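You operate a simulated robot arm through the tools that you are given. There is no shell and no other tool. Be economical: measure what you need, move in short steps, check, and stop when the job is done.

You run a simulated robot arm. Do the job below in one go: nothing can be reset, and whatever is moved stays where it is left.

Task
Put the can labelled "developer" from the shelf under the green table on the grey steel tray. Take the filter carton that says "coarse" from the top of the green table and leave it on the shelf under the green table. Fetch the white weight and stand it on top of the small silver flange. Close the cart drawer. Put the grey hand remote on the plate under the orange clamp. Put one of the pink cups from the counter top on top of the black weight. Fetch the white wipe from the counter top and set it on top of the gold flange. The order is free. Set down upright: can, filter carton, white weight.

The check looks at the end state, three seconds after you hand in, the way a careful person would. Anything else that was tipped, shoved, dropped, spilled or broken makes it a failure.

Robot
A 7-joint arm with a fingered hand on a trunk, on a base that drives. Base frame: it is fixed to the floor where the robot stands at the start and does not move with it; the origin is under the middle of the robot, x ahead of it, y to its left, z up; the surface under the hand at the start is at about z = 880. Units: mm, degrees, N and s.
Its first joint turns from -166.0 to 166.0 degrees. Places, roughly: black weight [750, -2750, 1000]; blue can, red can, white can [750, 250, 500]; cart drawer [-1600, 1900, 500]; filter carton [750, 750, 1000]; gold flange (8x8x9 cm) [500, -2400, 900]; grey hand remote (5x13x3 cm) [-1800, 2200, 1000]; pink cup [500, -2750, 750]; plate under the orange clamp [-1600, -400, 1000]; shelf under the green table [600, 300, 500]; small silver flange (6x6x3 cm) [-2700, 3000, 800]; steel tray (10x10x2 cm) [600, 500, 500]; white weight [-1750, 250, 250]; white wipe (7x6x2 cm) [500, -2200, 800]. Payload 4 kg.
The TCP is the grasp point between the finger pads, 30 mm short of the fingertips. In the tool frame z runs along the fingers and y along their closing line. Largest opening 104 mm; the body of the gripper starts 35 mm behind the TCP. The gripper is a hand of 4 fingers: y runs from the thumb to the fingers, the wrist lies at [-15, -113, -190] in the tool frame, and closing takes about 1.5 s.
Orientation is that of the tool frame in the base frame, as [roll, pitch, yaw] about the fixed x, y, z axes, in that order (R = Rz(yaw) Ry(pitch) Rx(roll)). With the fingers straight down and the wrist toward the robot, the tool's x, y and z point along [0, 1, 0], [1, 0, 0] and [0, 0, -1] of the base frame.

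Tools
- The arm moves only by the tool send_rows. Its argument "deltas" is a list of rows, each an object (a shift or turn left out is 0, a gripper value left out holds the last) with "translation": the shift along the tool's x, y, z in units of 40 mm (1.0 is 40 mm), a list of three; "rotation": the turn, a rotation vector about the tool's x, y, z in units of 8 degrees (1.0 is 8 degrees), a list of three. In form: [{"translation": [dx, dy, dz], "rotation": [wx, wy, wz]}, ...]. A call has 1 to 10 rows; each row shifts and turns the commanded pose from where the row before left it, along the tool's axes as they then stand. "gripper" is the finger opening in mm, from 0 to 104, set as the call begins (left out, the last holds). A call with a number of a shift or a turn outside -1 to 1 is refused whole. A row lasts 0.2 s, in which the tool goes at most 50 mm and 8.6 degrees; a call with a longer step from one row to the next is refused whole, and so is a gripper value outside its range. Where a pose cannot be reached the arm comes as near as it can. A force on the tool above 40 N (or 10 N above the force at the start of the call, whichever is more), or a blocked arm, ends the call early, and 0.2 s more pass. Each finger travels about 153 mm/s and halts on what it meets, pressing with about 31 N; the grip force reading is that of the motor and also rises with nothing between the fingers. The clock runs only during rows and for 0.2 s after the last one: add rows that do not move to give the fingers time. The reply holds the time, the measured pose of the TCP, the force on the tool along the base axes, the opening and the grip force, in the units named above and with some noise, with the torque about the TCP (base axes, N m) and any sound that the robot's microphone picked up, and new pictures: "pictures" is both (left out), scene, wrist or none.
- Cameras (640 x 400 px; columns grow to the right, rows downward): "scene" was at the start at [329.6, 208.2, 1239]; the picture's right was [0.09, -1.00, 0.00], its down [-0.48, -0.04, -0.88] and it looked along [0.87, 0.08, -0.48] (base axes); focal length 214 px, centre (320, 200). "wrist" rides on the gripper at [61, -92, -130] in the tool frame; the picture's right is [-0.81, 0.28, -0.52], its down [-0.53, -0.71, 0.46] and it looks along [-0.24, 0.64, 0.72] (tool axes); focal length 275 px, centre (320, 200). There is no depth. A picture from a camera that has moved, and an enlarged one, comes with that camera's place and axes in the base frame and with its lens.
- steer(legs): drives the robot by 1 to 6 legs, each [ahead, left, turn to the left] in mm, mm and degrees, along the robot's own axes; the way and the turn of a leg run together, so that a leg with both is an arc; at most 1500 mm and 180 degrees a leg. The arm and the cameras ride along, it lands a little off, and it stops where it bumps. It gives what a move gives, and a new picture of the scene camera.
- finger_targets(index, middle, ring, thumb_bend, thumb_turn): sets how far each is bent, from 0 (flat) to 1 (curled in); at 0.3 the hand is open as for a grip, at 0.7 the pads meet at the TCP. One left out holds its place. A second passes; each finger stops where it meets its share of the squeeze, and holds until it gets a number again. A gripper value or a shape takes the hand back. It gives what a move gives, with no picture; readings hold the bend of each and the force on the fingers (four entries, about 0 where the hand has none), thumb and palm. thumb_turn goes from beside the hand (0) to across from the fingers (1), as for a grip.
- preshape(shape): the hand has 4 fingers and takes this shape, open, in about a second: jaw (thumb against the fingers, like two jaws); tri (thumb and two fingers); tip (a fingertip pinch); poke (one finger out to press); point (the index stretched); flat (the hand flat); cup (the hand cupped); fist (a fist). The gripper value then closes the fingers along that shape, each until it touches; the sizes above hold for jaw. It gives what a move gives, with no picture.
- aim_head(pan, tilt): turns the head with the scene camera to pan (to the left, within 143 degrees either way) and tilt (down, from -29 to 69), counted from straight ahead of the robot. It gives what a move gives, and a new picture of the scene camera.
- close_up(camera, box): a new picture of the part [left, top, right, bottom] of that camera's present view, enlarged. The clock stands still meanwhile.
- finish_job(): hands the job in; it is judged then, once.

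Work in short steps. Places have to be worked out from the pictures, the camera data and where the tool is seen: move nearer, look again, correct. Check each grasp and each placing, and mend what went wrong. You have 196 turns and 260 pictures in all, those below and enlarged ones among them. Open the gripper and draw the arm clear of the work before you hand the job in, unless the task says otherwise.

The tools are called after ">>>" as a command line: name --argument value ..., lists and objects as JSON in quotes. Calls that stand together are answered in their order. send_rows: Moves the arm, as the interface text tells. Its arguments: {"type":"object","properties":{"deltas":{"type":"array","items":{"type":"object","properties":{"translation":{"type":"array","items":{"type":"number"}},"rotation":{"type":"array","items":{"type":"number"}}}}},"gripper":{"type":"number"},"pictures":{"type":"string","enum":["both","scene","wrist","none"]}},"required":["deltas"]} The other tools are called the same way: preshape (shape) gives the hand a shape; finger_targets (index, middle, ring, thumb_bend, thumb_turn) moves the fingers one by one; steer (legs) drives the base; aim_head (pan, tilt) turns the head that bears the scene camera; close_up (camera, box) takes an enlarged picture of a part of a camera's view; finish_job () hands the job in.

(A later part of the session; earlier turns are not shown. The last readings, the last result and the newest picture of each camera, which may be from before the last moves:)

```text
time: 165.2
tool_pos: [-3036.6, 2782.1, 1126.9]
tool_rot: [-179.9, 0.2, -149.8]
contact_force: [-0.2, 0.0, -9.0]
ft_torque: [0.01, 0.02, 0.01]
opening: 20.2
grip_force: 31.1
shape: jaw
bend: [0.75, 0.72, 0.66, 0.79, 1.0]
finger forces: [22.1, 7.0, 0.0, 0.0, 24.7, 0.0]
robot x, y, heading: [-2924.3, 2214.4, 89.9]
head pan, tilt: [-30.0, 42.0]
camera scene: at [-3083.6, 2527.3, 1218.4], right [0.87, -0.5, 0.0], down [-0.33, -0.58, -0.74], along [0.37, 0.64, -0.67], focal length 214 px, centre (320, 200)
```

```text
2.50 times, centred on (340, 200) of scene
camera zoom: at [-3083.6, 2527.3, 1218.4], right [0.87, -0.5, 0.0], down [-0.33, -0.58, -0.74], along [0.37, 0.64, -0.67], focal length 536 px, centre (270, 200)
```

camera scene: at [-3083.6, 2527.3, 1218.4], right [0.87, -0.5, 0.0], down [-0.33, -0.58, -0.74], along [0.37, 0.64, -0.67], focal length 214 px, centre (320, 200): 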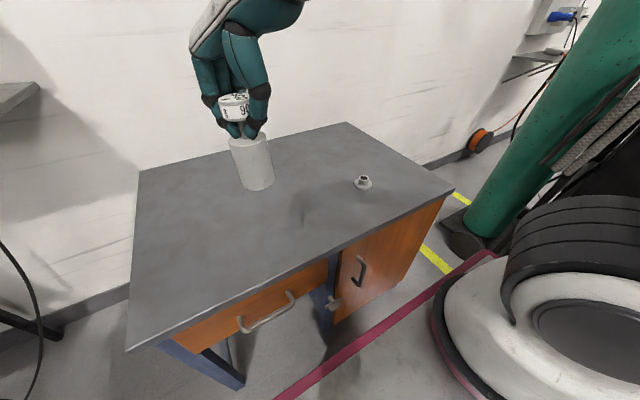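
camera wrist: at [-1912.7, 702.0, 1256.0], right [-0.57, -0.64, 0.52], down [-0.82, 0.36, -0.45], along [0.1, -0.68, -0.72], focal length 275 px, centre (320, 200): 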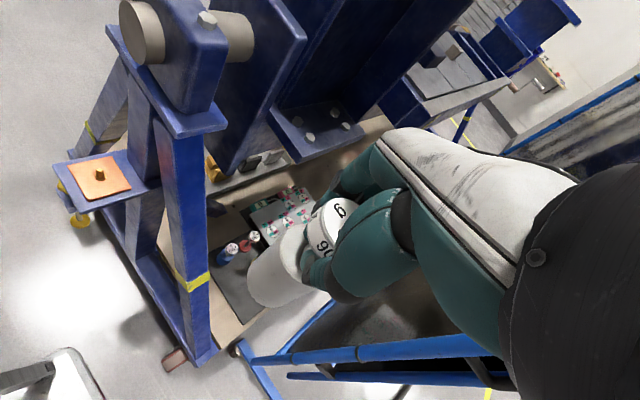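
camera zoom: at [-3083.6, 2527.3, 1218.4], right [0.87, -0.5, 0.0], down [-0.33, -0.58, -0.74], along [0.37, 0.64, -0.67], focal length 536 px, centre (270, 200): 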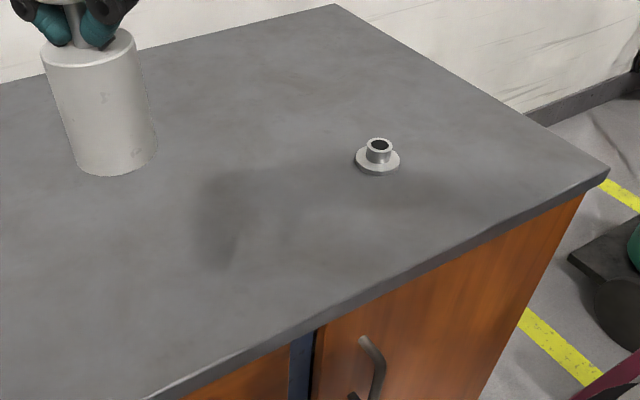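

Flange at ≈[-2654,2968], desk z≈760 (hub top ≈790). I carry the weight over it.

>>> send_rows --deltas '[{"translation": [-0.97, -0.07, 0.3]}, {"translation": [-0.97, -0.07, 0.3]}, {"translation": [-0.97, -0.07, 0.3]}, {"translation": [-0.97, -0.07, 0.3]}, {"translation": [-0.97, -0.07, 0.3]}, {"translation": [-0.97, -0.07, 0.3]}, {"translation": [-0.97, -0.07, 0.3]}, {"translation": [-0.97, -0.07, 0.3]}, {"translation": [-0.97, -0.07, 0.3]}, {"translation": [-0.9, -0.07, 0.3]}]' --pictures "none"

>>> aim_head --pan -42 --tilt 38

>>> close_up --camera "scene" --box '[220, 80, 420, 240]'

>>> close_up --camera "wrist" --box '[0, 0, 640, 400]'

```text
time: 167.4
tool_pos: [-2687.8, 2952.5, 1007.0]
tool_rot: [180.0, 0.1, -149.6]
contact_force: [-0.8, -0.7, -8.5]
ft_torque: [-0.06, 0.01, 0.01]
opening: 20.3
grip_force: 30.9
shape: jaw
bend: [0.75, 0.72, 0.66, 0.79, 1.0]
finger forces: [23.7, 7.7, 0.0, 0.0, 25.4, 0.0]
robot x, y, heading: [-2924.0, 2218.3, 90.1]
head pan, tilt: [-30.0, 42.0]
```

```text
time: 168.2
tool_pos: [-2687.3, 2952.8, 1005.6]
tool_rot: [-179.9, 0.1, -149.8]
contact_force: [0.1, 0.4, -9.1]
ft_torque: [-0.04, -0.01, -0.01]
opening: 20.3
grip_force: 31.1
shape: jaw
bend: [0.75, 0.72, 0.66, 0.79, 1.0]
finger forces: [23.2, 7.6, 0.0, 0.1, 25.3, 0.0]
robot x, y, heading: [-2924.9, 2216.0, 90.1]
head pan, tilt: [-42.0, 38.0]
camera scene: at [-3067.4, 2519.1, 1224.3], right [0.74, -0.67, 0.0], down [-0.41, -0.46, -0.79], along [0.53, 0.59, -0.62], focal length 214 px, centre (320, 200)
```

scene: 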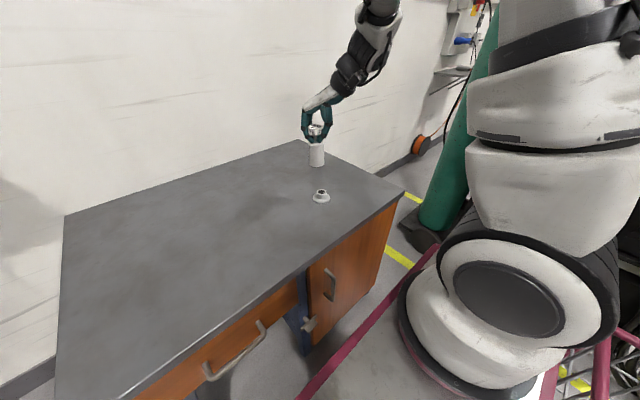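

```text
2.50 times, centred on (320, 160) of scene
camera zoom: at [-3067.4, 2519.1, 1224.3], right [0.74, -0.67, 0.0], down [-0.41, -0.46, -0.79], along [0.53, 0.59, -0.62], focal length 536 px, centre (320, 300)
```

zoom: 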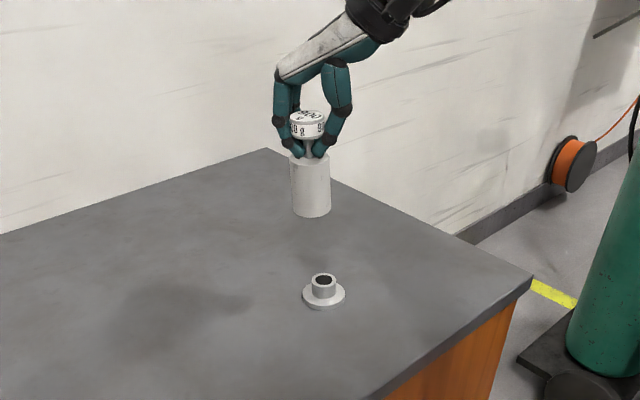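

```text
1.00 times, centred on (320, 200) of wrist (not enlarged: the box is as wide or as high as the picture)
camera zoom: at [-2695.3, 2843.9, 1135.3], right [0.56, 0.65, 0.52], down [0.82, -0.35, -0.45], along [-0.11, 0.68, -0.72], focal length 275 px, centre (320, 200)
```

zoom: 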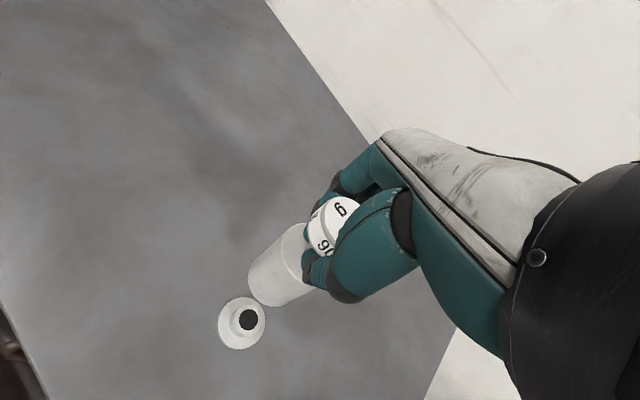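

Comparing weight bottom and hub in both views: shift (+29,+12) mm, bottom ≈ TCP−88. I shift and descend 100 mm.

>>> send_rows --deltas '[{"translation": [-0.39, -0.05, 0]}, {"translation": [-0.39, -0.05, 0]}, {"translation": [0, 0, 0.8]}, {"translation": [0, 0, 0.8]}, {"translation": [0, 0, 0.8]}, {}]' --pictures "wrist"

>>> close_up --camera "scene" --box '[270, 120, 370, 220]'

```text
time: 169.6
tool_pos: [-2657.1, 2965.8, 911.4]
tool_rot: [-179.8, 0.1, -149.7]
contact_force: [1.3, 0.4, -8.3]
ft_torque: [-0.04, -0.01, -0.01]
opening: 20.5
grip_force: 31.1
shape: jaw
bend: [0.75, 0.72, 0.66, 0.79, 1.0]
finger forces: [23.6, 7.7, 0.0, 0.1, 25.3, 0.1]
robot x, y, heading: [-2927.3, 2214.5, 89.8]
head pan, tilt: [-42.0, 38.0]
camera wrist: at [-2665.6, 2857.1, 1040.1], right [0.56, 0.65, 0.52], down [0.82, -0.35, -0.45], along [-0.11, 0.68, -0.72], focal length 275 px, centre (320, 200)
```

wrist: 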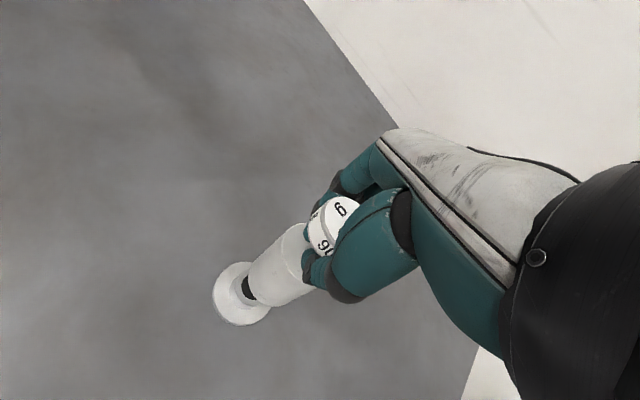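

```text
4.00 times, centred on (320, 170) of scene
camera zoom: at [-3067.4, 2519.1, 1224.3], right [0.74, -0.67, 0.0], down [-0.41, -0.46, -0.79], along [0.53, 0.59, -0.62], focal length 858 px, centre (320, 320)
```

zoom: 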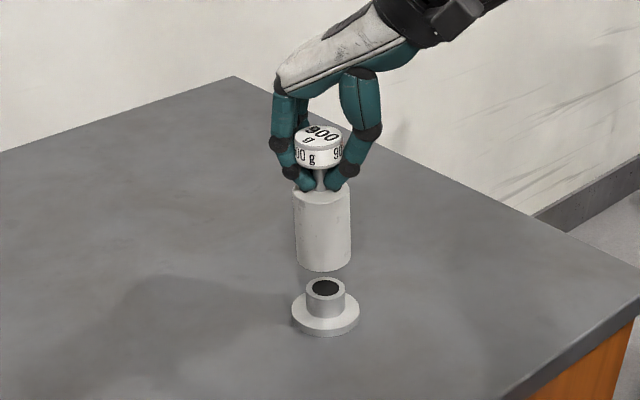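

Both views agree to within ~4 mm. I correct −3.5 mm in y and descend 26 mm.

>>> send_rows --deltas '[{"translation": [0.044, -0.076, 0.3]}, {"translation": [0, 0, 0.3]}, {}]' --pictures "wrist"

>>> close_up --camera "scene" --box '[285, 135, 355, 215]'

```text
time: 170.4
tool_pos: [-2658.5, 2963.2, 888.0]
tool_rot: [-179.9, 0.3, -149.8]
contact_force: [-0.2, -0.5, -9.1]
ft_torque: [-0.06, -0.02, -0.02]
opening: 20.3
grip_force: 31.0
shape: jaw
bend: [0.75, 0.72, 0.66, 0.79, 1.0]
finger forces: [23.7, 7.9, 0.0, 0.0, 25.3, 0.1]
robot x, y, heading: [-2926.1, 2215.4, 90.1]
head pan, tilt: [-42.0, 38.0]
camera wrist: at [-2665.7, 2853.4, 1016.3], right [0.56, 0.65, 0.52], down [0.82, -0.35, -0.45], along [-0.11, 0.68, -0.72], focal length 275 px, centre (320, 200)
```

wrist: 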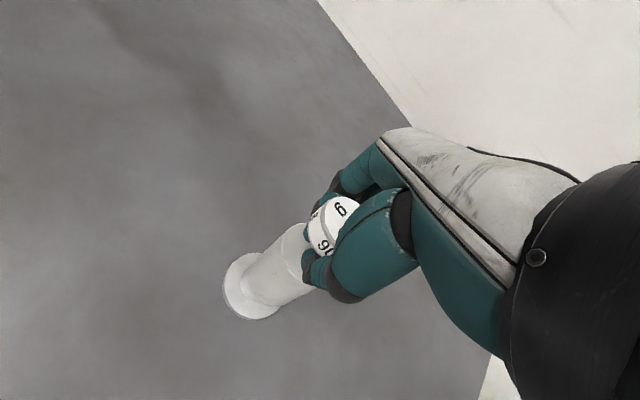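

```text
5.00 times, centred on (320, 175) of scene
camera zoom: at [-3067.4, 2519.1, 1224.3], right [0.74, -0.67, 0.0], down [-0.41, -0.46, -0.79], along [0.53, 0.59, -0.62], focal length 1072 px, centre (320, 325)
```

zoom: 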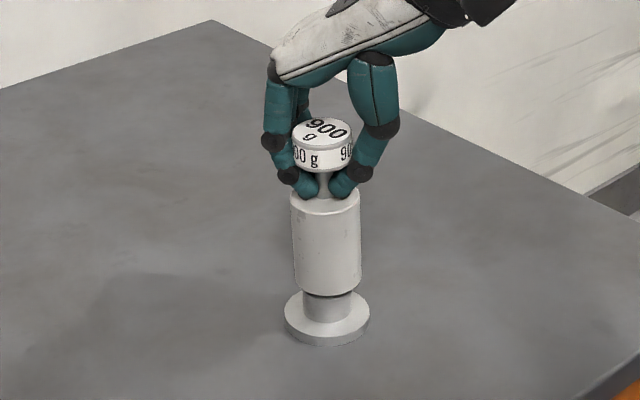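

Well aligned. Creep down to contact.

>>> send_rows --deltas '[{"translation": [0, 0, 0.07]}, {"translation": [0, 0, 0.07]}, {"translation": [0, 0, 0.07]}, {}]' --pictures "none"

>>> close_up --camera "scene" --box '[285, 135, 355, 215]'

```text
time: 171.3
tool_pos: [-2655.9, 2963.0, 883.9]
tool_rot: [179.6, 0.4, -149.9]
contact_force: [0.6, -4.1, 14.3]
ft_torque: [-0.17, 0.22, 0.06]
opening: 21.5
grip_force: 31.3
shape: jaw
bend: [0.76, 0.72, 0.66, 0.8, 1.0]
finger forces: [30.5, 6.8, 0.0, 0.0, 36.8, 0.0]
robot x, y, heading: [-2921.2, 2213.0, 90.3]
head pan, tilt: [-42.0, 38.0]
stopped in row 4: the force on the tool passed its limit at 41 N (the readings are from after the stop); the commanded pose is now the measured one
```

```text
5.00 times, centred on (320, 175) of scene
camera zoom: at [-3067.5, 2518.2, 1224.5], right [0.74, -0.67, 0.0], down [-0.41, -0.46, -0.79], along [0.53, 0.59, -0.62], focal length 1072 px, centre (320, 325)
```

zoom: 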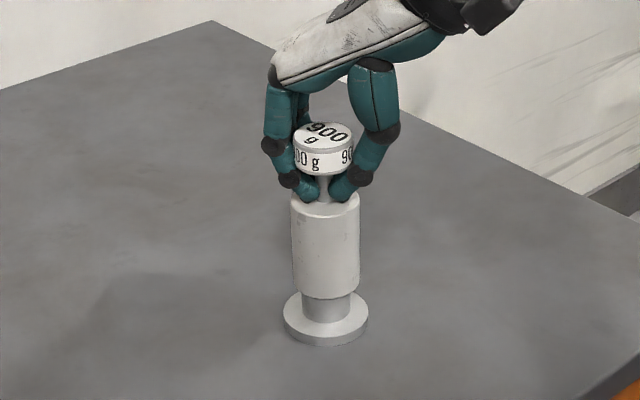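

Seated on the hub. I relieve by 1.5 mm, then open gently to 60 mm.

>>> send_rows --deltas '[{"translation": [0, 0, -0.035]}, {}]' --pictures "none"

>>> send_rows --deltas '[{}, {}, {}, {}]' --gripper 62 --pictures "wrist"

>>> close_up --camera "scene" --box '[285, 135, 355, 215]'

```text
time: 171.9
tool_pos: [-2657.0, 2962.9, 883.0]
tool_rot: [179.8, 0.4, -149.8]
contact_force: [0.8, -2.4, 5.3]
ft_torque: [-0.09, 0.05, 0.01]
opening: 20.8
grip_force: 31.4
shape: jaw
bend: [0.75, 0.72, 0.66, 0.8, 1.0]
finger forces: [27.8, 7.1, 0.1, 0.0, 32.9, 0.0]
robot x, y, heading: [-2924.0, 2213.1, 90.0]
head pan, tilt: [-42.0, 38.0]
```

```text
time: 172.9
tool_pos: [-2656.8, 2963.2, 883.3]
tool_rot: [179.9, 0.3, -149.9]
contact_force: [0.4, 0.9, 0.8]
ft_torque: [-0.04, 0.0, 0.0]
opening: 61.4
grip_force: 0.1
shape: jaw
bend: [0.29, 0.41, 0.37, 0.65, 1.0]
finger forces: [0.0, 0.0, 0.0, 0.0, 0.1, 0.0]
robot x, y, heading: [-2920.7, 2210.3, 90.1]
head pan, tilt: [-42.0, 38.0]
camera wrist: at [-2665.5, 2853.5, 1012.2], right [0.56, 0.64, 0.52], down [0.82, -0.35, -0.46], along [-0.11, 0.68, -0.72], focal length 275 px, centre (320, 200)
```

wrist: 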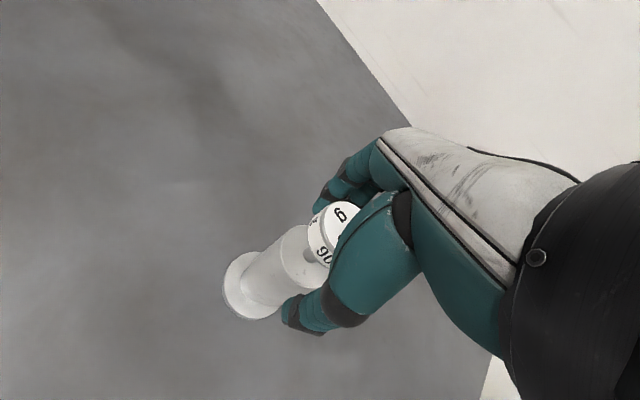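

```text
5.00 times, centred on (320, 175) of scene
camera zoom: at [-3067.4, 2518.9, 1224.4], right [0.74, -0.67, 0.0], down [-0.41, -0.46, -0.79], along [0.53, 0.59, -0.62], focal length 1072 px, centre (320, 325)
```

zoom: 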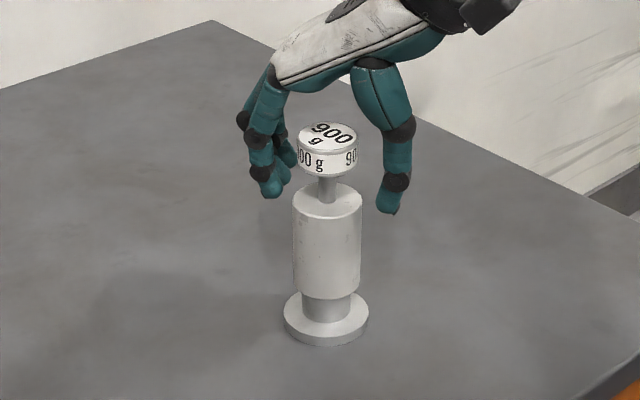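

It stands on its own. I lift away 200 mm and look toward the welder cart for the drawer and remote.

>>> send_rows --deltas '[{"translation": [0, 0, -0.6]}, {"translation": [0, 0, -1]}, {"translation": [0, 0, -1]}, {"translation": [0, 0, -1]}, {"translation": [0, 0, -1]}, {"translation": [0, 0, -0.6]}]' --pictures "none"

>>> close_up --camera "scene" --box '[270, 120, 370, 220]'

>>> steer --legs '[[-700, 0, 0]]'

>>> aim_head --pan -95 --tilt 22

```text
time: 174.3
tool_pos: [-2658.4, 2963.4, 1091.6]
tool_rot: [179.9, 0.3, -149.8]
contact_force: [-0.2, 0.9, -0.3]
ft_torque: [-0.01, 0.0, 0.02]
opening: 61.6
grip_force: 0.1
shape: jaw
bend: [0.29, 0.41, 0.37, 0.65, 1.0]
finger forces: [0.1, 0.1, 0.0, 0.0, 0.0, 0.1]
robot x, y, heading: [-2925.2, 2213.9, 89.9]
head pan, tilt: [-42.0, 38.0]
```

```text
4.00 times, centred on (320, 170) of scene
camera zoom: at [-3067.3, 2519.0, 1224.4], right [0.74, -0.67, 0.0], down [-0.41, -0.46, -0.79], along [0.53, 0.59, -0.62], focal length 858 px, centre (320, 320)
```

zoom: 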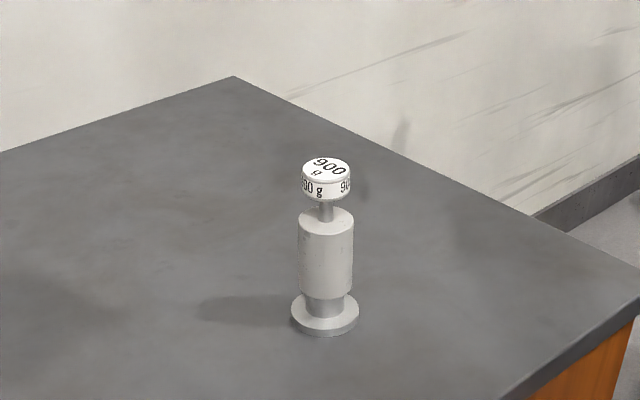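

```text
time: 178.1
tool_pos: [-2661.1, 2263.2, 1090.3]
tool_rot: [179.8, 0.3, -149.7]
contact_force: [-0.1, 0.2, -0.1]
ft_torque: [0.03, 0.0, -0.01]
opening: 61.5
grip_force: 0.0
shape: jaw
bend: [0.29, 0.41, 0.37, 0.65, 1.0]
finger forces: [0.0, 0.0, 0.0, 0.1, 0.0, 0.0]
robot x, y, heading: [-2920.2, 1514.8, 90.3]
head pan, tilt: [-42.0, 38.0]
camera scene: at [-3066.7, 1818.0, 1224.4], right [0.75, -0.67, 0.0], down [-0.41, -0.46, -0.79], along [0.52, 0.59, -0.62], focal length 214 px, centre (320, 200)
```

scene: 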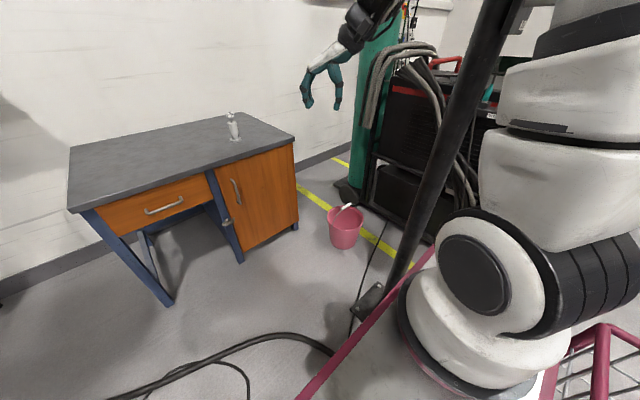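

```text
time: 179.4
tool_pos: [-2659.5, 2264.3, 1090.9]
tool_rot: [179.7, 0.3, -149.6]
contact_force: [0.2, -0.5, -0.3]
ft_torque: [0.0, 0.0, -0.01]
opening: 61.6
grip_force: 0.0
shape: jaw
bend: [0.29, 0.41, 0.37, 0.65, 1.0]
finger forces: [0.0, 0.1, 0.0, 0.0, 0.0, 0.0]
robot x, y, heading: [-2922.0, 1513.6, 90.0]
head pan, tilt: [-95.0, 22.0]
camera scene: at [-3031.6, 1746.1, 1249.5], right [-0.08, -1.0, 0.0], down [-0.37, 0.03, -0.93], along [0.92, -0.08, -0.37], focal length 214 px, centre (320, 200)
```

scene: 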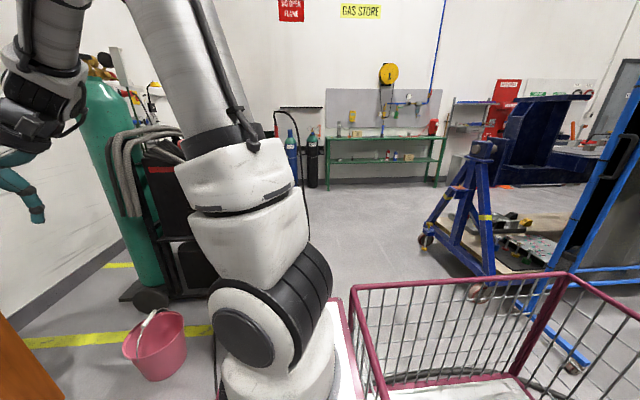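

Weight stands on the flange. I go back around to the front of the welder cart: back, turn to +x, and drive along the open lane.

>>> steer --legs '[[-320, 0, 0], [0, 0, -90], [1400, 0, 0], [500, 0, 0]]'

>>> aim_head --pan 110 --tilt 25

```text
time: 194.5
tool_pos: [-266.0, 891.7, 1090.6]
tool_rot: [179.8, 0.4, 118.9]
contact_force: [-0.4, 1.4, -0.4]
ft_torque: [0.02, 0.0, -0.03]
opening: 61.6
grip_force: 0.0
shape: jaw
bend: [0.29, 0.41, 0.37, 0.65, 1.0]
finger forces: [0.0, 0.0, 0.1, 0.1, 0.0, 0.0]
robot x, y, heading: [-1007.5, 1169.5, -1.1]
head pan, tilt: [-95.0, 22.0]
camera scene: at [-774.8, 1275.9, 1249.6], right [-0.99, 0.11, 0.0], down [0.04, 0.37, -0.93], along [-0.1, -0.92, -0.37], focal length 214 px, centre (320, 200)
```

scene: 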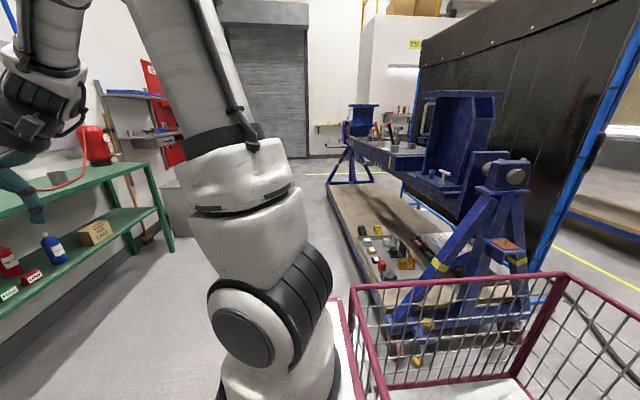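

```text
time: 197.5
tool_pos: [-266.2, 890.9, 1090.0]
tool_rot: [179.8, 0.4, 118.9]
contact_force: [-0.7, -0.3, -0.5]
ft_torque: [0.01, 0.02, 0.0]
opening: 61.7
grip_force: 0.0
shape: jaw
bend: [0.29, 0.41, 0.37, 0.65, 1.0]
finger forces: [0.0, 0.0, 0.1, 0.0, 0.0, 0.0]
robot x, y, heading: [-1005.8, 1173.0, -1.3]
head pan, tilt: [110.0, 25.0]
camera scene: at [-794.2, 1455.4, 1244.7], right [0.95, 0.32, 0.0], down [0.14, -0.4, -0.91], along [-0.29, 0.86, -0.42], focal length 214 px, centre (320, 200)
```

scene: 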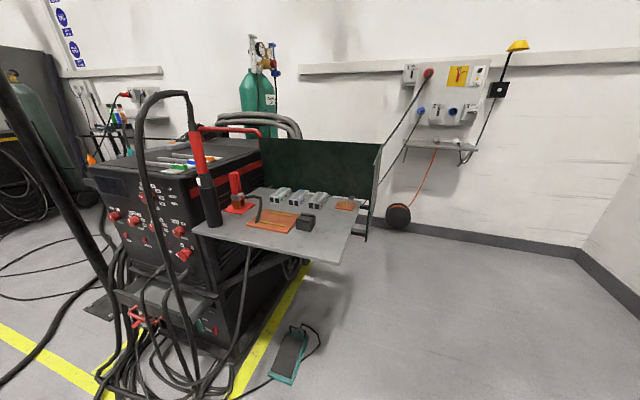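

Cart seen. I zoom on the side table and on the cart's lower front.

>>> close_up --camera "scene" --box '[190, 150, 390, 275]'

>>> close_up --camera "scene" --box '[80, 120, 280, 380]'

```text
3.20 times, centred on (290, 212) of scene
camera zoom: at [-794.2, 1455.4, 1244.7], right [0.95, 0.32, 0.0], down [0.14, -0.4, -0.91], along [-0.29, 0.86, -0.42], focal length 686 px, centre (416, 160)
```

zoom: 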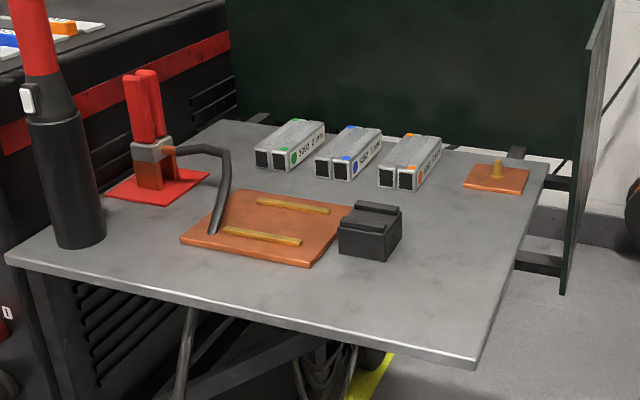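

```text
1.54 times, centred on (180, 250) of scene
camera zoom: at [-794.2, 1455.4, 1244.7], right [0.95, 0.32, 0.0], down [0.14, -0.4, -0.91], along [-0.29, 0.86, -0.42], focal length 330 px, centre (535, 123)
```

zoom: 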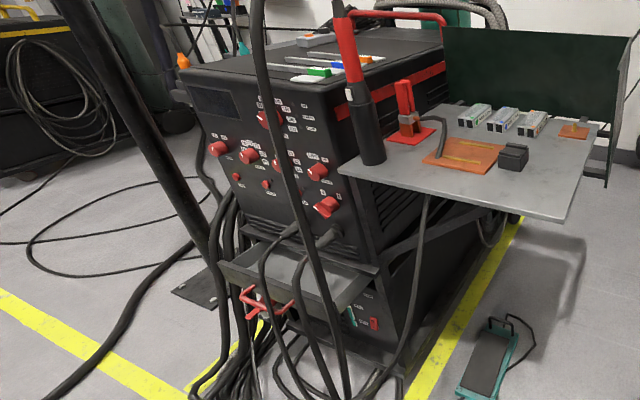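

The open drawer is under the welder's front panel; remotes lie on top. Zoom on each.

>>> close_up --camera "scene" --box '[130, 120, 230, 180]'

>>> close_up --camera "scene" --box '[100, 230, 240, 360]'

```text
6.40 times, centred on (180, 150) of scene
camera zoom: at [-794.2, 1455.4, 1244.7], right [0.95, 0.32, 0.0], down [0.14, -0.4, -0.91], along [-0.29, 0.86, -0.42], focal length 1373 px, centre (1216, 520)
```

zoom: 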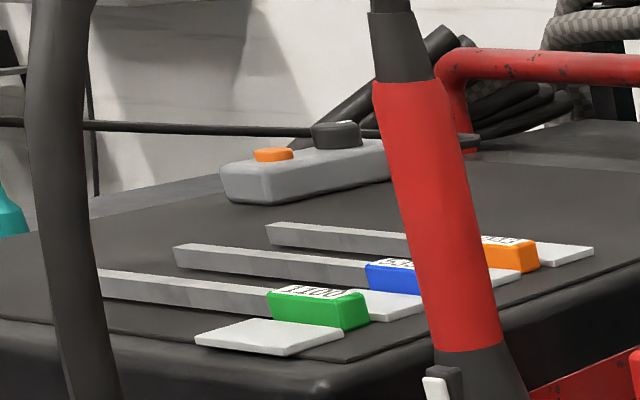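

```text
3.08 times, centred on (170, 295) of scene
camera zoom: at [-794.2, 1455.4, 1244.7], right [0.95, 0.32, 0.0], down [0.14, -0.4, -0.91], along [-0.29, 0.86, -0.42], focal length 660 px, centre (782, -92)
```

zoom: 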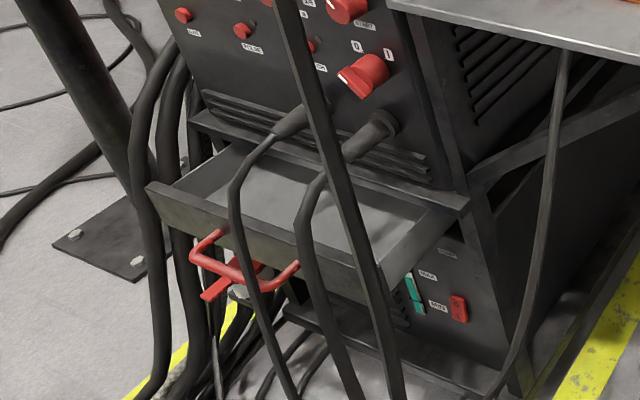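

Drawer front spans x≈−1774…−1406 at y≈1790, facing −y, with cables hanging before it. I pull the arm in, turn to face the cart and strafe in front of it.

>>> send_rows --deltas '[{"translation": [0.94, 0.02, 0]}, {"translation": [0.94, 0.02, 0]}, {"translation": [0.94, 0.02, 0]}, {"translation": [0.94, 0.02, 0]}, {"translation": [0.94, 0.02, 0]}, {"translation": [0.94, 0.02, 0]}, {"translation": [0.94, 0.02, 0]}, {"translation": [0.94, 0.02, 0]}, {"translation": [0.94, 0.02, 0]}, {"translation": [0.94, 0.02, 0]}]' --pictures "none"

>>> steer --legs '[[0, 0, 91.3], [-60, 430, 0]]'

>>> aim_head --pan 15 --tilt 38

```text
time: 199.7
tool_pos: [-440.5, 1223.6, 1088.1]
tool_rot: [179.9, 0.3, 118.9]
contact_force: [-1.0, -0.4, 0.4]
ft_torque: [-0.07, 0.0, 0.02]
opening: 61.9
grip_force: 0.1
shape: jaw
bend: [0.29, 0.41, 0.37, 0.65, 1.0]
finger forces: [0.0, 0.0, 0.0, 0.0, 0.0, 0.0]
robot x, y, heading: [-1007.7, 1173.7, -1.2]
head pan, tilt: [110.0, 25.0]
```

```text
time: 206.3
tool_pos: [-1513.1, 1671.9, 1086.3]
tool_rot: [179.9, 0.5, -148.8]
contact_force: [0.4, -0.3, -0.7]
ft_torque: [0.04, 0.0, 0.0]
opening: 61.6
grip_force: 0.2
shape: jaw
bend: [0.29, 0.41, 0.37, 0.65, 1.0]
finger forces: [0.0, 0.0, 0.1, 0.0, 0.1, 0.0]
robot x, y, heading: [-1440.0, 1108.7, 91.0]
head pan, tilt: [110.0, 25.0]
camera scene: at [-1731.2, 1310.0, 1244.7], right [-0.36, 0.93, 0.0], down [0.39, 0.15, -0.91], along [-0.85, -0.33, -0.42], focal length 214 px, centre (320, 200)
```

scene: 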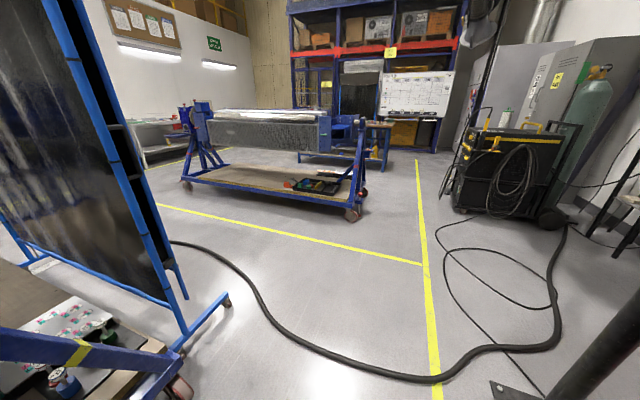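

```text
time: 208.0
tool_pos: [-1513.8, 1671.8, 1087.3]
tool_rot: [179.8, 0.4, -148.9]
contact_force: [0.4, 0.3, 1.1]
ft_torque: [-0.01, 0.0, 0.01]
opening: 61.5
grip_force: 0.0
shape: jaw
bend: [0.29, 0.41, 0.37, 0.65, 1.0]
finger forces: [0.0, 0.1, 0.0, 0.0, 0.0, 0.0]
robot x, y, heading: [-1441.8, 1105.9, 91.0]
head pan, tilt: [15.0, 38.0]
camera scene: at [-1669.3, 1426.0, 1224.4], right [0.96, 0.28, 0.0], down [0.17, -0.59, -0.79], along [-0.22, 0.76, -0.62], focal length 214 px, centre (320, 200)
```

scene: 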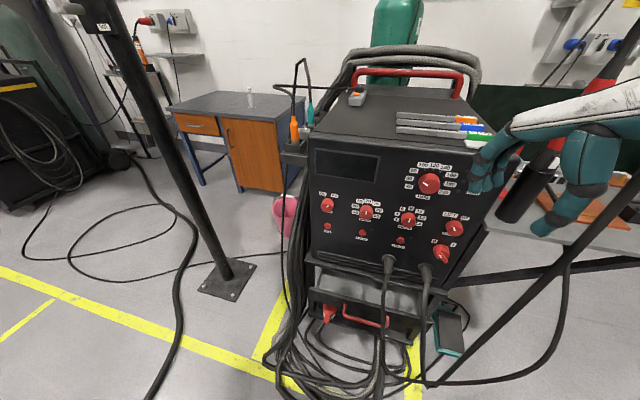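

Good view of panel, drawer and the grey remote at the back of the welder's top. Zoom both.

>>> close_up --camera "scene" --box '[270, 240, 470, 400]'

>>> close_up --camera "scene" --box '[290, 60, 470, 150]'

```text
2.50 times, centred on (370, 320) of scene
camera zoom: at [-1669.3, 1426.0, 1224.4], right [0.96, 0.28, 0.0], down [0.17, -0.59, -0.79], along [-0.22, 0.76, -0.62], focal length 536 px, centre (195, -100)
```

zoom: 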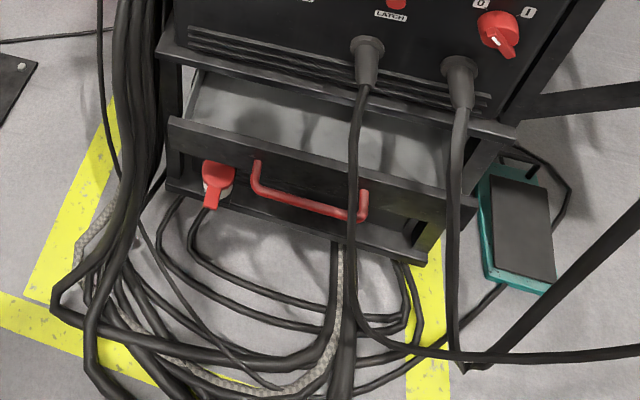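

```text
3.56 times, centred on (380, 105) of scene
camera zoom: at [-1669.3, 1426.0, 1224.4], right [0.96, 0.28, 0.0], down [0.17, -0.59, -0.79], along [-0.22, 0.76, -0.62], focal length 763 px, centre (107, 538)
```

zoom: 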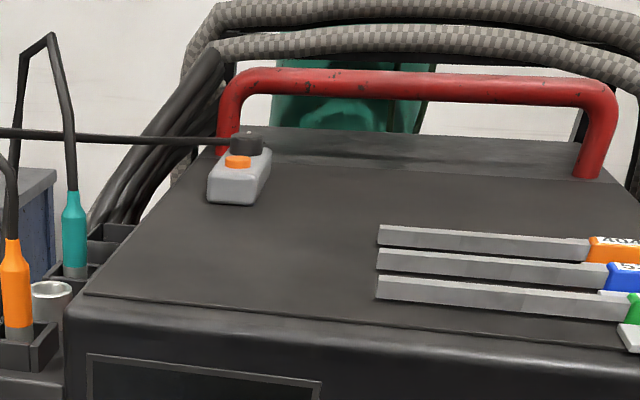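

Handle at ≈[-1617,1771,484]. I lower the hand in front of the drawer, close the fingers, and turn the hand to point forward.

>>> send_rows --deltas '[{"translation": [0.45, 0.02, 0.91]}, {"translation": [0.45, 0.02, 0.91]}, {"translation": [0.45, 0.02, 0.91]}, {"translation": [0.45, 0.02, 0.91]}, {"translation": [0.45, 0.02, 0.91]}, {"translation": [0.45, 0.02, 0.91]}, {"translation": [0.45, 0.02, 0.91]}, {"translation": [0.45, 0.02, 0.91]}, {"rotation": [0, 0, 1]}, {"rotation": [0, 0, 1]}]' --gripper 0 --pictures "none"

>>> send_rows --deltas '[{"rotation": [0, 0, 1]}, {"rotation": [0, 0, 1]}, {"rotation": [0, 0, 1]}, {"rotation": [0, 0, 1]}, {"rotation": [0, 0, 1]}, {"rotation": [0, 0, 1]}, {"rotation": [0, 0, 1]}, {"rotation": [0, 0, 1]}, {"rotation": [0, 0, 1]}, {"rotation": [0, 0, 1]}]' --pictures "none"

>>> send_rows --deltas '[{"rotation": [0, 0, 1]}, {"rotation": [0, 0, 1]}, {"rotation": [0, 0, 1]}, {"rotation": [0, 1, 0]}, {"rotation": [0, 1, 0]}, {"rotation": [0, 1, 0]}, {"rotation": [0, 1, 0]}, {"rotation": [0, 1, 0]}, {"rotation": [0, 1, 0]}, {"rotation": [0, 1, 0]}]' --pictures "scene"

```text
time: 210.2
tool_pos: [-1630.7, 1717.7, 857.7]
tool_rot: [178.4, -3.0, -174.9]
contact_force: [0.1, 0.2, 0.5]
ft_torque: [0.0, 0.0, 0.0]
opening: 0.1
grip_force: 31.0
shape: jaw
bend: [0.7, 0.7, 0.7, 0.47, 1.0]
finger forces: [0.0, 0.0, 0.0, 0.1, 0.0, 0.0]
out of reach, approached as far as the arm can: row 1, 2, 3, 4, 5, 6
robot x, y, heading: [-1437.2, 1104.2, 91.4]
head pan, tilt: [15.0, 38.0]
stopped in row 10: the arm was blocked; the commanded pose is now the measured one
```

```text
time: 211.2
tool_pos: [-1592.5, 1761.2, 888.4]
tool_rot: [-176.8, -9.5, 147.9]
contact_force: [-0.7, -0.3, -0.8]
ft_torque: [-0.01, -0.02, 0.0]
opening: 0.2
grip_force: 31.0
shape: jaw
bend: [0.7, 0.7, 0.7, 0.47, 1.0]
finger forces: [0.0, 0.0, 0.1, 0.1, 0.0, 0.0]
robot x, y, heading: [-1438.9, 1107.1, 91.2]
head pan, tilt: [15.0, 38.0]
stopped in row 4: the arm was blocked; the commanded pose is now the measured one
```

```text
time: 212.0
tool_pos: [-1605.6, 1767.2, 926.2]
tool_rot: [-164.4, -12.4, 121.5]
contact_force: [0.3, 1.0, -0.7]
ft_torque: [0.01, -0.03, 0.03]
opening: 0.0
grip_force: 30.5
shape: jaw
bend: [0.7, 0.7, 0.7, 0.47, 1.0]
finger forces: [0.0, 0.0, 0.1, 0.0, 0.0, 0.0]
robot x, y, heading: [-1439.7, 1105.5, 91.0]
head pan, tilt: [15.0, 38.0]
stopped in row 4: the arm was blocked; the commanded pose is now the measured one
camera scene: at [-1715.4, 1347.0, 1198.2], right [0.05, 1.0, 0.0], down [0.84, -0.04, -0.55], along [-0.55, 0.03, -0.84], focal length 214 px, centre (320, 200)
```

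scene: 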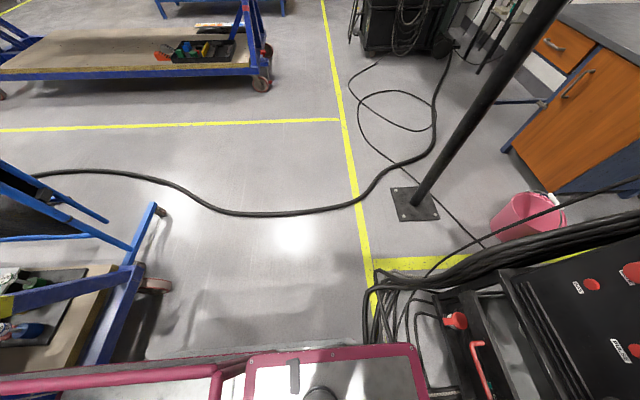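

The arm pressed on the head (its view got turned). I back the arm off to the right and up, away from the head, then restore the hand's yaw.

>>> send_rows --deltas '[{"translation": [-0.516, 0.27, -0.51]}, {"translation": [-0.516, 0.27, -0.51]}, {"translation": [-0.516, 0.27, -0.51]}, {"translation": [-0.516, 0.27, -0.51]}, {"translation": [-0.516, 0.27, -0.51]}, {}]' --pictures "none"

>>> send_rows --deltas '[{"rotation": [0, 0, -1]}, {"rotation": [0, 0, -1]}, {"rotation": [0, 0, -1]}, {"rotation": [0, 0, -1]}, {"rotation": [0, 0, -1]}, {"rotation": [0, 0, -1]}, {"rotation": [0, 0, -1]}, {"rotation": [0, 0, -1]}, {"rotation": [0, 0, -1]}, {"rotation": [0, 0, -1]}]' --pictures "none"

>>> aim_head --pan 25 --tilt 40

```text
time: 213.4
tool_pos: [-1478.3, 1704.9, 985.1]
tool_rot: [-165.3, -11.7, 122.1]
contact_force: [0.4, 0.1, -0.8]
ft_torque: [0.01, 0.02, -0.01]
opening: 0.0
grip_force: 30.7
shape: jaw
bend: [0.7, 0.7, 0.7, 0.47, 1.0]
finger forces: [0.0, 0.0, 0.0, 0.0, 0.0, 0.0]
robot x, y, heading: [-1443.4, 1105.9, 90.9]
head pan, tilt: [15.0, 38.0]
```

```text
time: 215.6
tool_pos: [-1501.0, 1759.8, 1018.2]
tool_rot: [171.4, -16.9, -158.5]
contact_force: [-1.3, 0.0, -0.9]
ft_torque: [-0.01, 0.02, -0.01]
opening: 0.0
grip_force: 31.1
shape: jaw
bend: [0.7, 0.7, 0.7, 0.47, 1.0]
finger forces: [0.0, 0.0, 0.2, 0.1, 0.1, 0.0]
out of reach, approached as far as the arm can: row 2, 3, 4, 5, 6, 7, 8
robot x, y, heading: [-1439.5, 1105.7, 90.8]
head pan, tilt: [15.0, 38.0]
```

```text
time: 216.3
tool_pos: [-1501.3, 1760.1, 1018.4]
tool_rot: [171.3, -16.9, -158.5]
contact_force: [-0.1, 0.0, 1.1]
ft_torque: [0.0, -0.02, -0.02]
opening: 0.0
grip_force: 31.2
shape: jaw
bend: [0.7, 0.7, 0.7, 0.47, 1.0]
finger forces: [0.0, 0.0, 0.0, 0.0, 0.0, 0.0]
robot x, y, heading: [-1435.2, 1107.5, 90.8]
head pan, tilt: [25.0, 40.0]
camera scene: at [-1682.4, 1419.7, 1221.4], right [0.9, 0.44, 0.0], down [0.28, -0.58, -0.77], along [-0.34, 0.69, -0.64], focal length 214 px, centre (320, 200)
```

scene: 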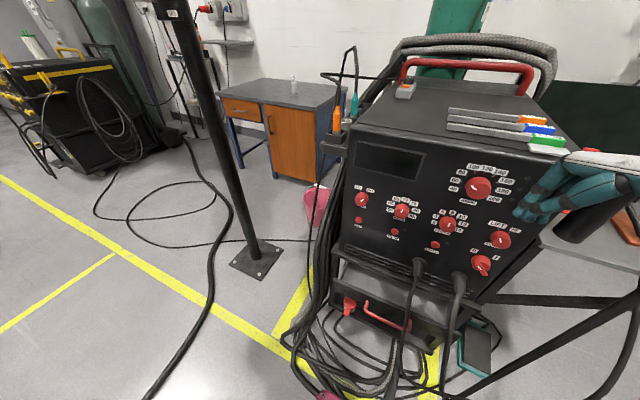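

Head is free again. I move the hand clear of the torch cable and rotate it so it points forward‑down with the wrist on the right (away from the head).

>>> send_rows --deltas '[{"translation": [0.11, -0.39, 0.85]}, {"translation": [0.11, -0.39, 0.85]}, {"translation": [0.11, -0.39, 0.85]}, {"translation": [0.11, -0.39, 0.85]}, {"translation": [0.11, -0.39, 0.85]}, {"translation": [0.11, -0.39, 0.85]}, {}]' --pictures "none"

>>> send_rows --deltas '[{"rotation": [-0.228, -0.629, -0.695]}, {"rotation": [-0.228, -0.629, -0.695]}, {"rotation": [-0.228, -0.629, -0.695]}, {"rotation": [-0.228, -0.629, -0.695]}, {"rotation": [-0.228, -0.629, -0.695]}, {"rotation": [-0.228, -0.629, -0.695]}, {"rotation": [-0.228, -0.629, -0.695]}]' --pictures "scene"

```text
time: 217.9
tool_pos: [-1588.5, 1762.7, 839.5]
tool_rot: [171.3, -16.9, -158.5]
contact_force: [0.2, 0.7, 0.3]
ft_torque: [0.0, -0.04, 0.01]
opening: 0.0
grip_force: 31.5
shape: jaw
bend: [0.7, 0.7, 0.7, 0.47, 1.0]
finger forces: [0.0, 0.1, 0.0, 0.0, 0.1, 0.0]
out of reach, approached as far as the arm can: row 1, 2, 3, 4, 5, 6
robot x, y, heading: [-1438.2, 1109.9, 91.2]
head pan, tilt: [25.0, 40.0]
```

```text
time: 219.5
tool_pos: [-1599.9, 1783.0, 832.3]
tool_rot: [160.5, 27.8, -130.0]
contact_force: [1.1, -0.8, 0.3]
ft_torque: [0.01, 0.01, 0.02]
opening: 0.1
grip_force: 31.0
shape: jaw
bend: [0.7, 0.7, 0.7, 0.47, 1.0]
finger forces: [0.0, 0.0, 0.0, 0.1, 0.1, 0.0]
out of reach, approached as far as the arm can: row 1, 2, 3, 4, 5, 6, 7
robot x, y, heading: [-1437.1, 1108.5, 91.1]
head pan, tilt: [25.0, 40.0]
camera scene: at [-1682.4, 1419.7, 1221.4], right [0.9, 0.44, 0.0], down [0.28, -0.58, -0.77], along [-0.34, 0.69, -0.64], focal length 214 px, centre (320, 200)
```

scene: 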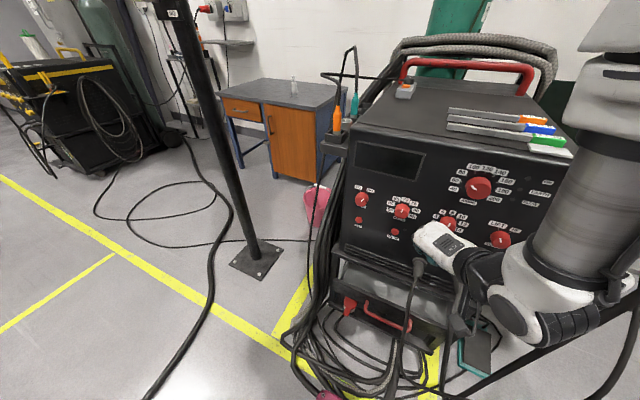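

The hand drifts forward because it is too close in; lower down there is more room. I back the base 45 mm and lower the hand in front of the drawer.

>>> steer --legs '[[-45, 0, 0]]'

>>> send_rows --deltas '[{"translation": [0.56, -0.37, 0.63]}, {"translation": [0.56, -0.37, 0.63]}, {"translation": [0.56, -0.37, 0.63]}, {"translation": [0.56, -0.37, 0.63]}, {"translation": [0.56, -0.37, 0.63]}, {"translation": [0.56, -0.37, 0.63]}, {"translation": [0.56, -0.37, 0.63]}, {}]' --pictures "scene"

```text
time: 220.4
tool_pos: [-1600.1, 1736.8, 832.7]
tool_rot: [160.7, 27.6, -129.8]
contact_force: [-0.6, 0.2, -0.4]
ft_torque: [-0.01, 0.0, -0.01]
opening: 0.0
grip_force: 31.2
shape: jaw
bend: [0.7, 0.7, 0.7, 0.47, 1.0]
finger forces: [0.1, 0.1, 0.0, 0.0, 0.0, 0.0]
robot x, y, heading: [-1440.1, 1058.7, 91.1]
head pan, tilt: [25.0, 40.0]
camera scene: at [-1681.7, 1373.5, 1221.4], right [0.9, 0.44, 0.0], down [0.28, -0.58, -0.77], along [-0.34, 0.69, -0.64], focal length 214 px, centre (320, 200)
```

scene: 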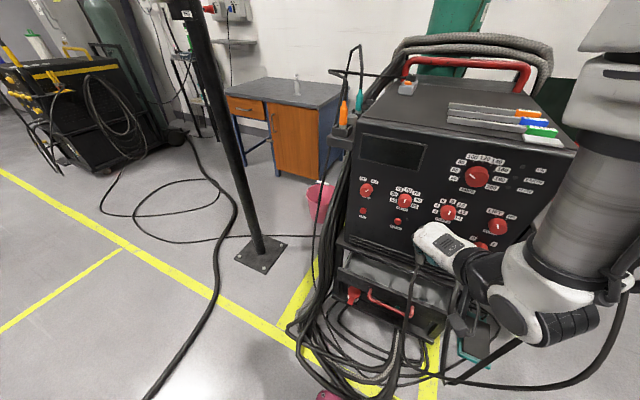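

```text
time: 222.2
tool_pos: [-1599.0, 1676.1, 581.8]
tool_rot: [160.6, 27.7, -130.0]
contact_force: [-0.1, -0.8, 0.2]
ft_torque: [-0.01, -0.01, -0.01]
opening: 0.2
grip_force: 30.8
shape: jaw
bend: [0.7, 0.7, 0.7, 0.47, 1.0]
finger forces: [0.0, 0.0, 0.0, 0.0, 0.0, 0.0]
robot x, y, heading: [-1438.3, 1058.0, 91.1]
head pan, tilt: [25.0, 40.0]
camera scene: at [-1681.7, 1373.5, 1221.4], right [0.9, 0.44, 0.0], down [0.28, -0.58, -0.77], along [-0.34, 0.69, -0.64], focal length 214 px, centre (320, 200)
```

scene: 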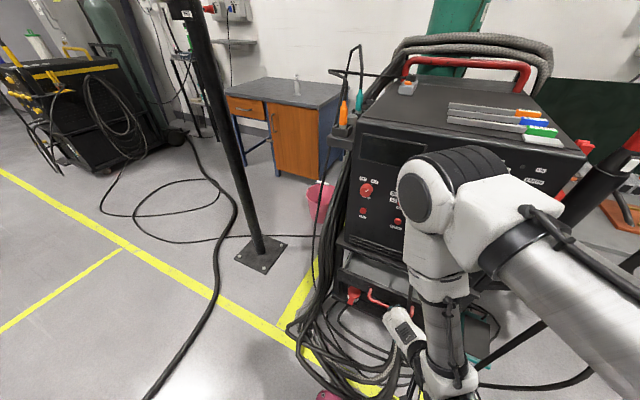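

Pose reached. I finish the rotation so the closed fingers point forward, 25° down.

>>> send_rows --deltas '[{"rotation": [-0.2286, -0.626, -0.694]}, {"rotation": [-0.2286, -0.626, -0.694]}, {"rotation": [-0.2286, -0.626, -0.694]}, {"rotation": [-0.2286, -0.626, -0.694]}, {"rotation": [-0.2286, -0.626, -0.694]}, {"rotation": [-0.2286, -0.626, -0.694]}, {}]' --pictures "scene"

```text
time: 223.8
tool_pos: [-1599.5, 1676.9, 583.7]
tool_rot: [179.9, 64.8, -90.2]
contact_force: [0.3, -1.0, 0.6]
ft_torque: [0.01, 0.0, 0.0]
opening: 0.0
grip_force: 31.0
shape: jaw
bend: [0.7, 0.7, 0.7, 0.47, 1.0]
finger forces: [0.1, 0.0, 0.0, 0.0, 0.0, 0.1]
robot x, y, heading: [-1439.7, 1061.7, 90.8]
head pan, tilt: [25.0, 40.0]
camera scene: at [-1681.7, 1373.5, 1221.4], right [0.9, 0.44, 0.0], down [0.28, -0.58, -0.77], along [-0.34, 0.69, -0.64], focal length 214 px, centre (320, 200)
```

scene: 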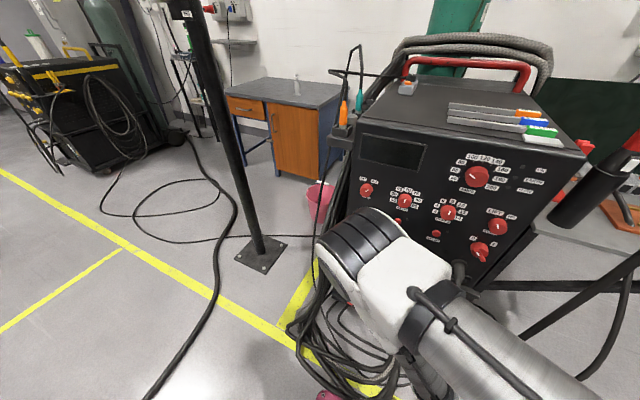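

Orientation right. I move in front of the handle's left part and take a wrist picture.

>>> send_rows --deltas '[{"translation": [0.55, 0.54, 0.38]}, {"translation": [0.55, 0.54, 0.38]}, {"translation": [0.55, 0.54, 0.38]}, {}]' --pictures "wrist"

>>> aim_head --pan 40 --tilt 50

```text
time: 224.8
tool_pos: [-1665.9, 1692.0, 502.7]
tool_rot: [179.8, 64.8, -90.3]
contact_force: [0.4, 0.6, -0.7]
ft_torque: [0.0, 0.01, -0.02]
opening: 0.1
grip_force: 31.1
shape: jaw
bend: [0.7, 0.7, 0.7, 0.47, 1.0]
finger forces: [0.0, 0.1, 0.0, 0.1, 0.0, 0.0]
robot x, y, heading: [-1438.7, 1062.7, 91.0]
head pan, tilt: [25.0, 40.0]
camera wrist: at [-1574.3, 1548.8, 501.4], right [-0.27, -0.12, 0.95], down [0.71, 0.64, 0.29], along [-0.64, 0.76, -0.09], focal length 275 px, centre (320, 200)
```

wrist: 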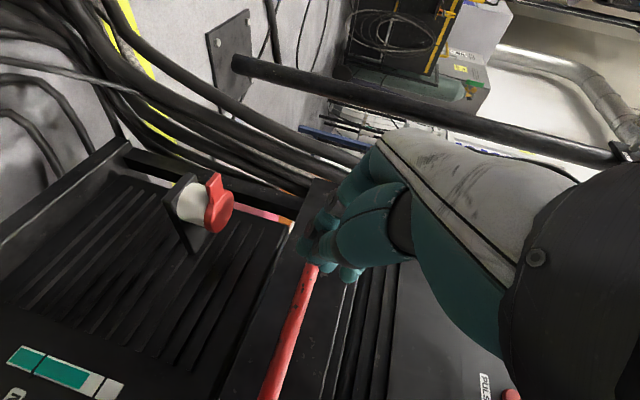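

```text
time: 225.6
tool_pos: [-1664.8, 1691.6, 503.3]
tool_rot: [179.9, 64.9, -90.2]
contact_force: [0.6, -0.7, 0.0]
ft_torque: [-0.02, -0.02, -0.02]
opening: 0.0
grip_force: 31.1
shape: jaw
bend: [0.7, 0.7, 0.7, 0.47, 1.0]
finger forces: [0.0, 0.0, 0.0, 0.0, 0.1, 0.0]
robot x, y, heading: [-1437.2, 1062.1, 91.0]
head pan, tilt: [40.0, 50.0]
camera scene: at [-1695.0, 1355.2, 1207.2], right [0.75, 0.66, 0.0], down [0.5, -0.58, -0.64], along [-0.42, 0.48, -0.77], focal length 214 px, centre (320, 200)
```

scene: 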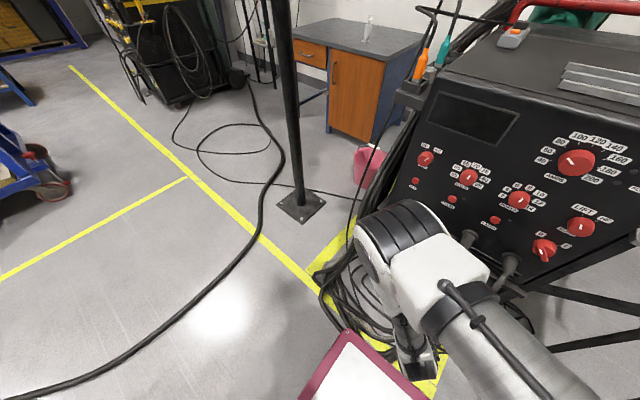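

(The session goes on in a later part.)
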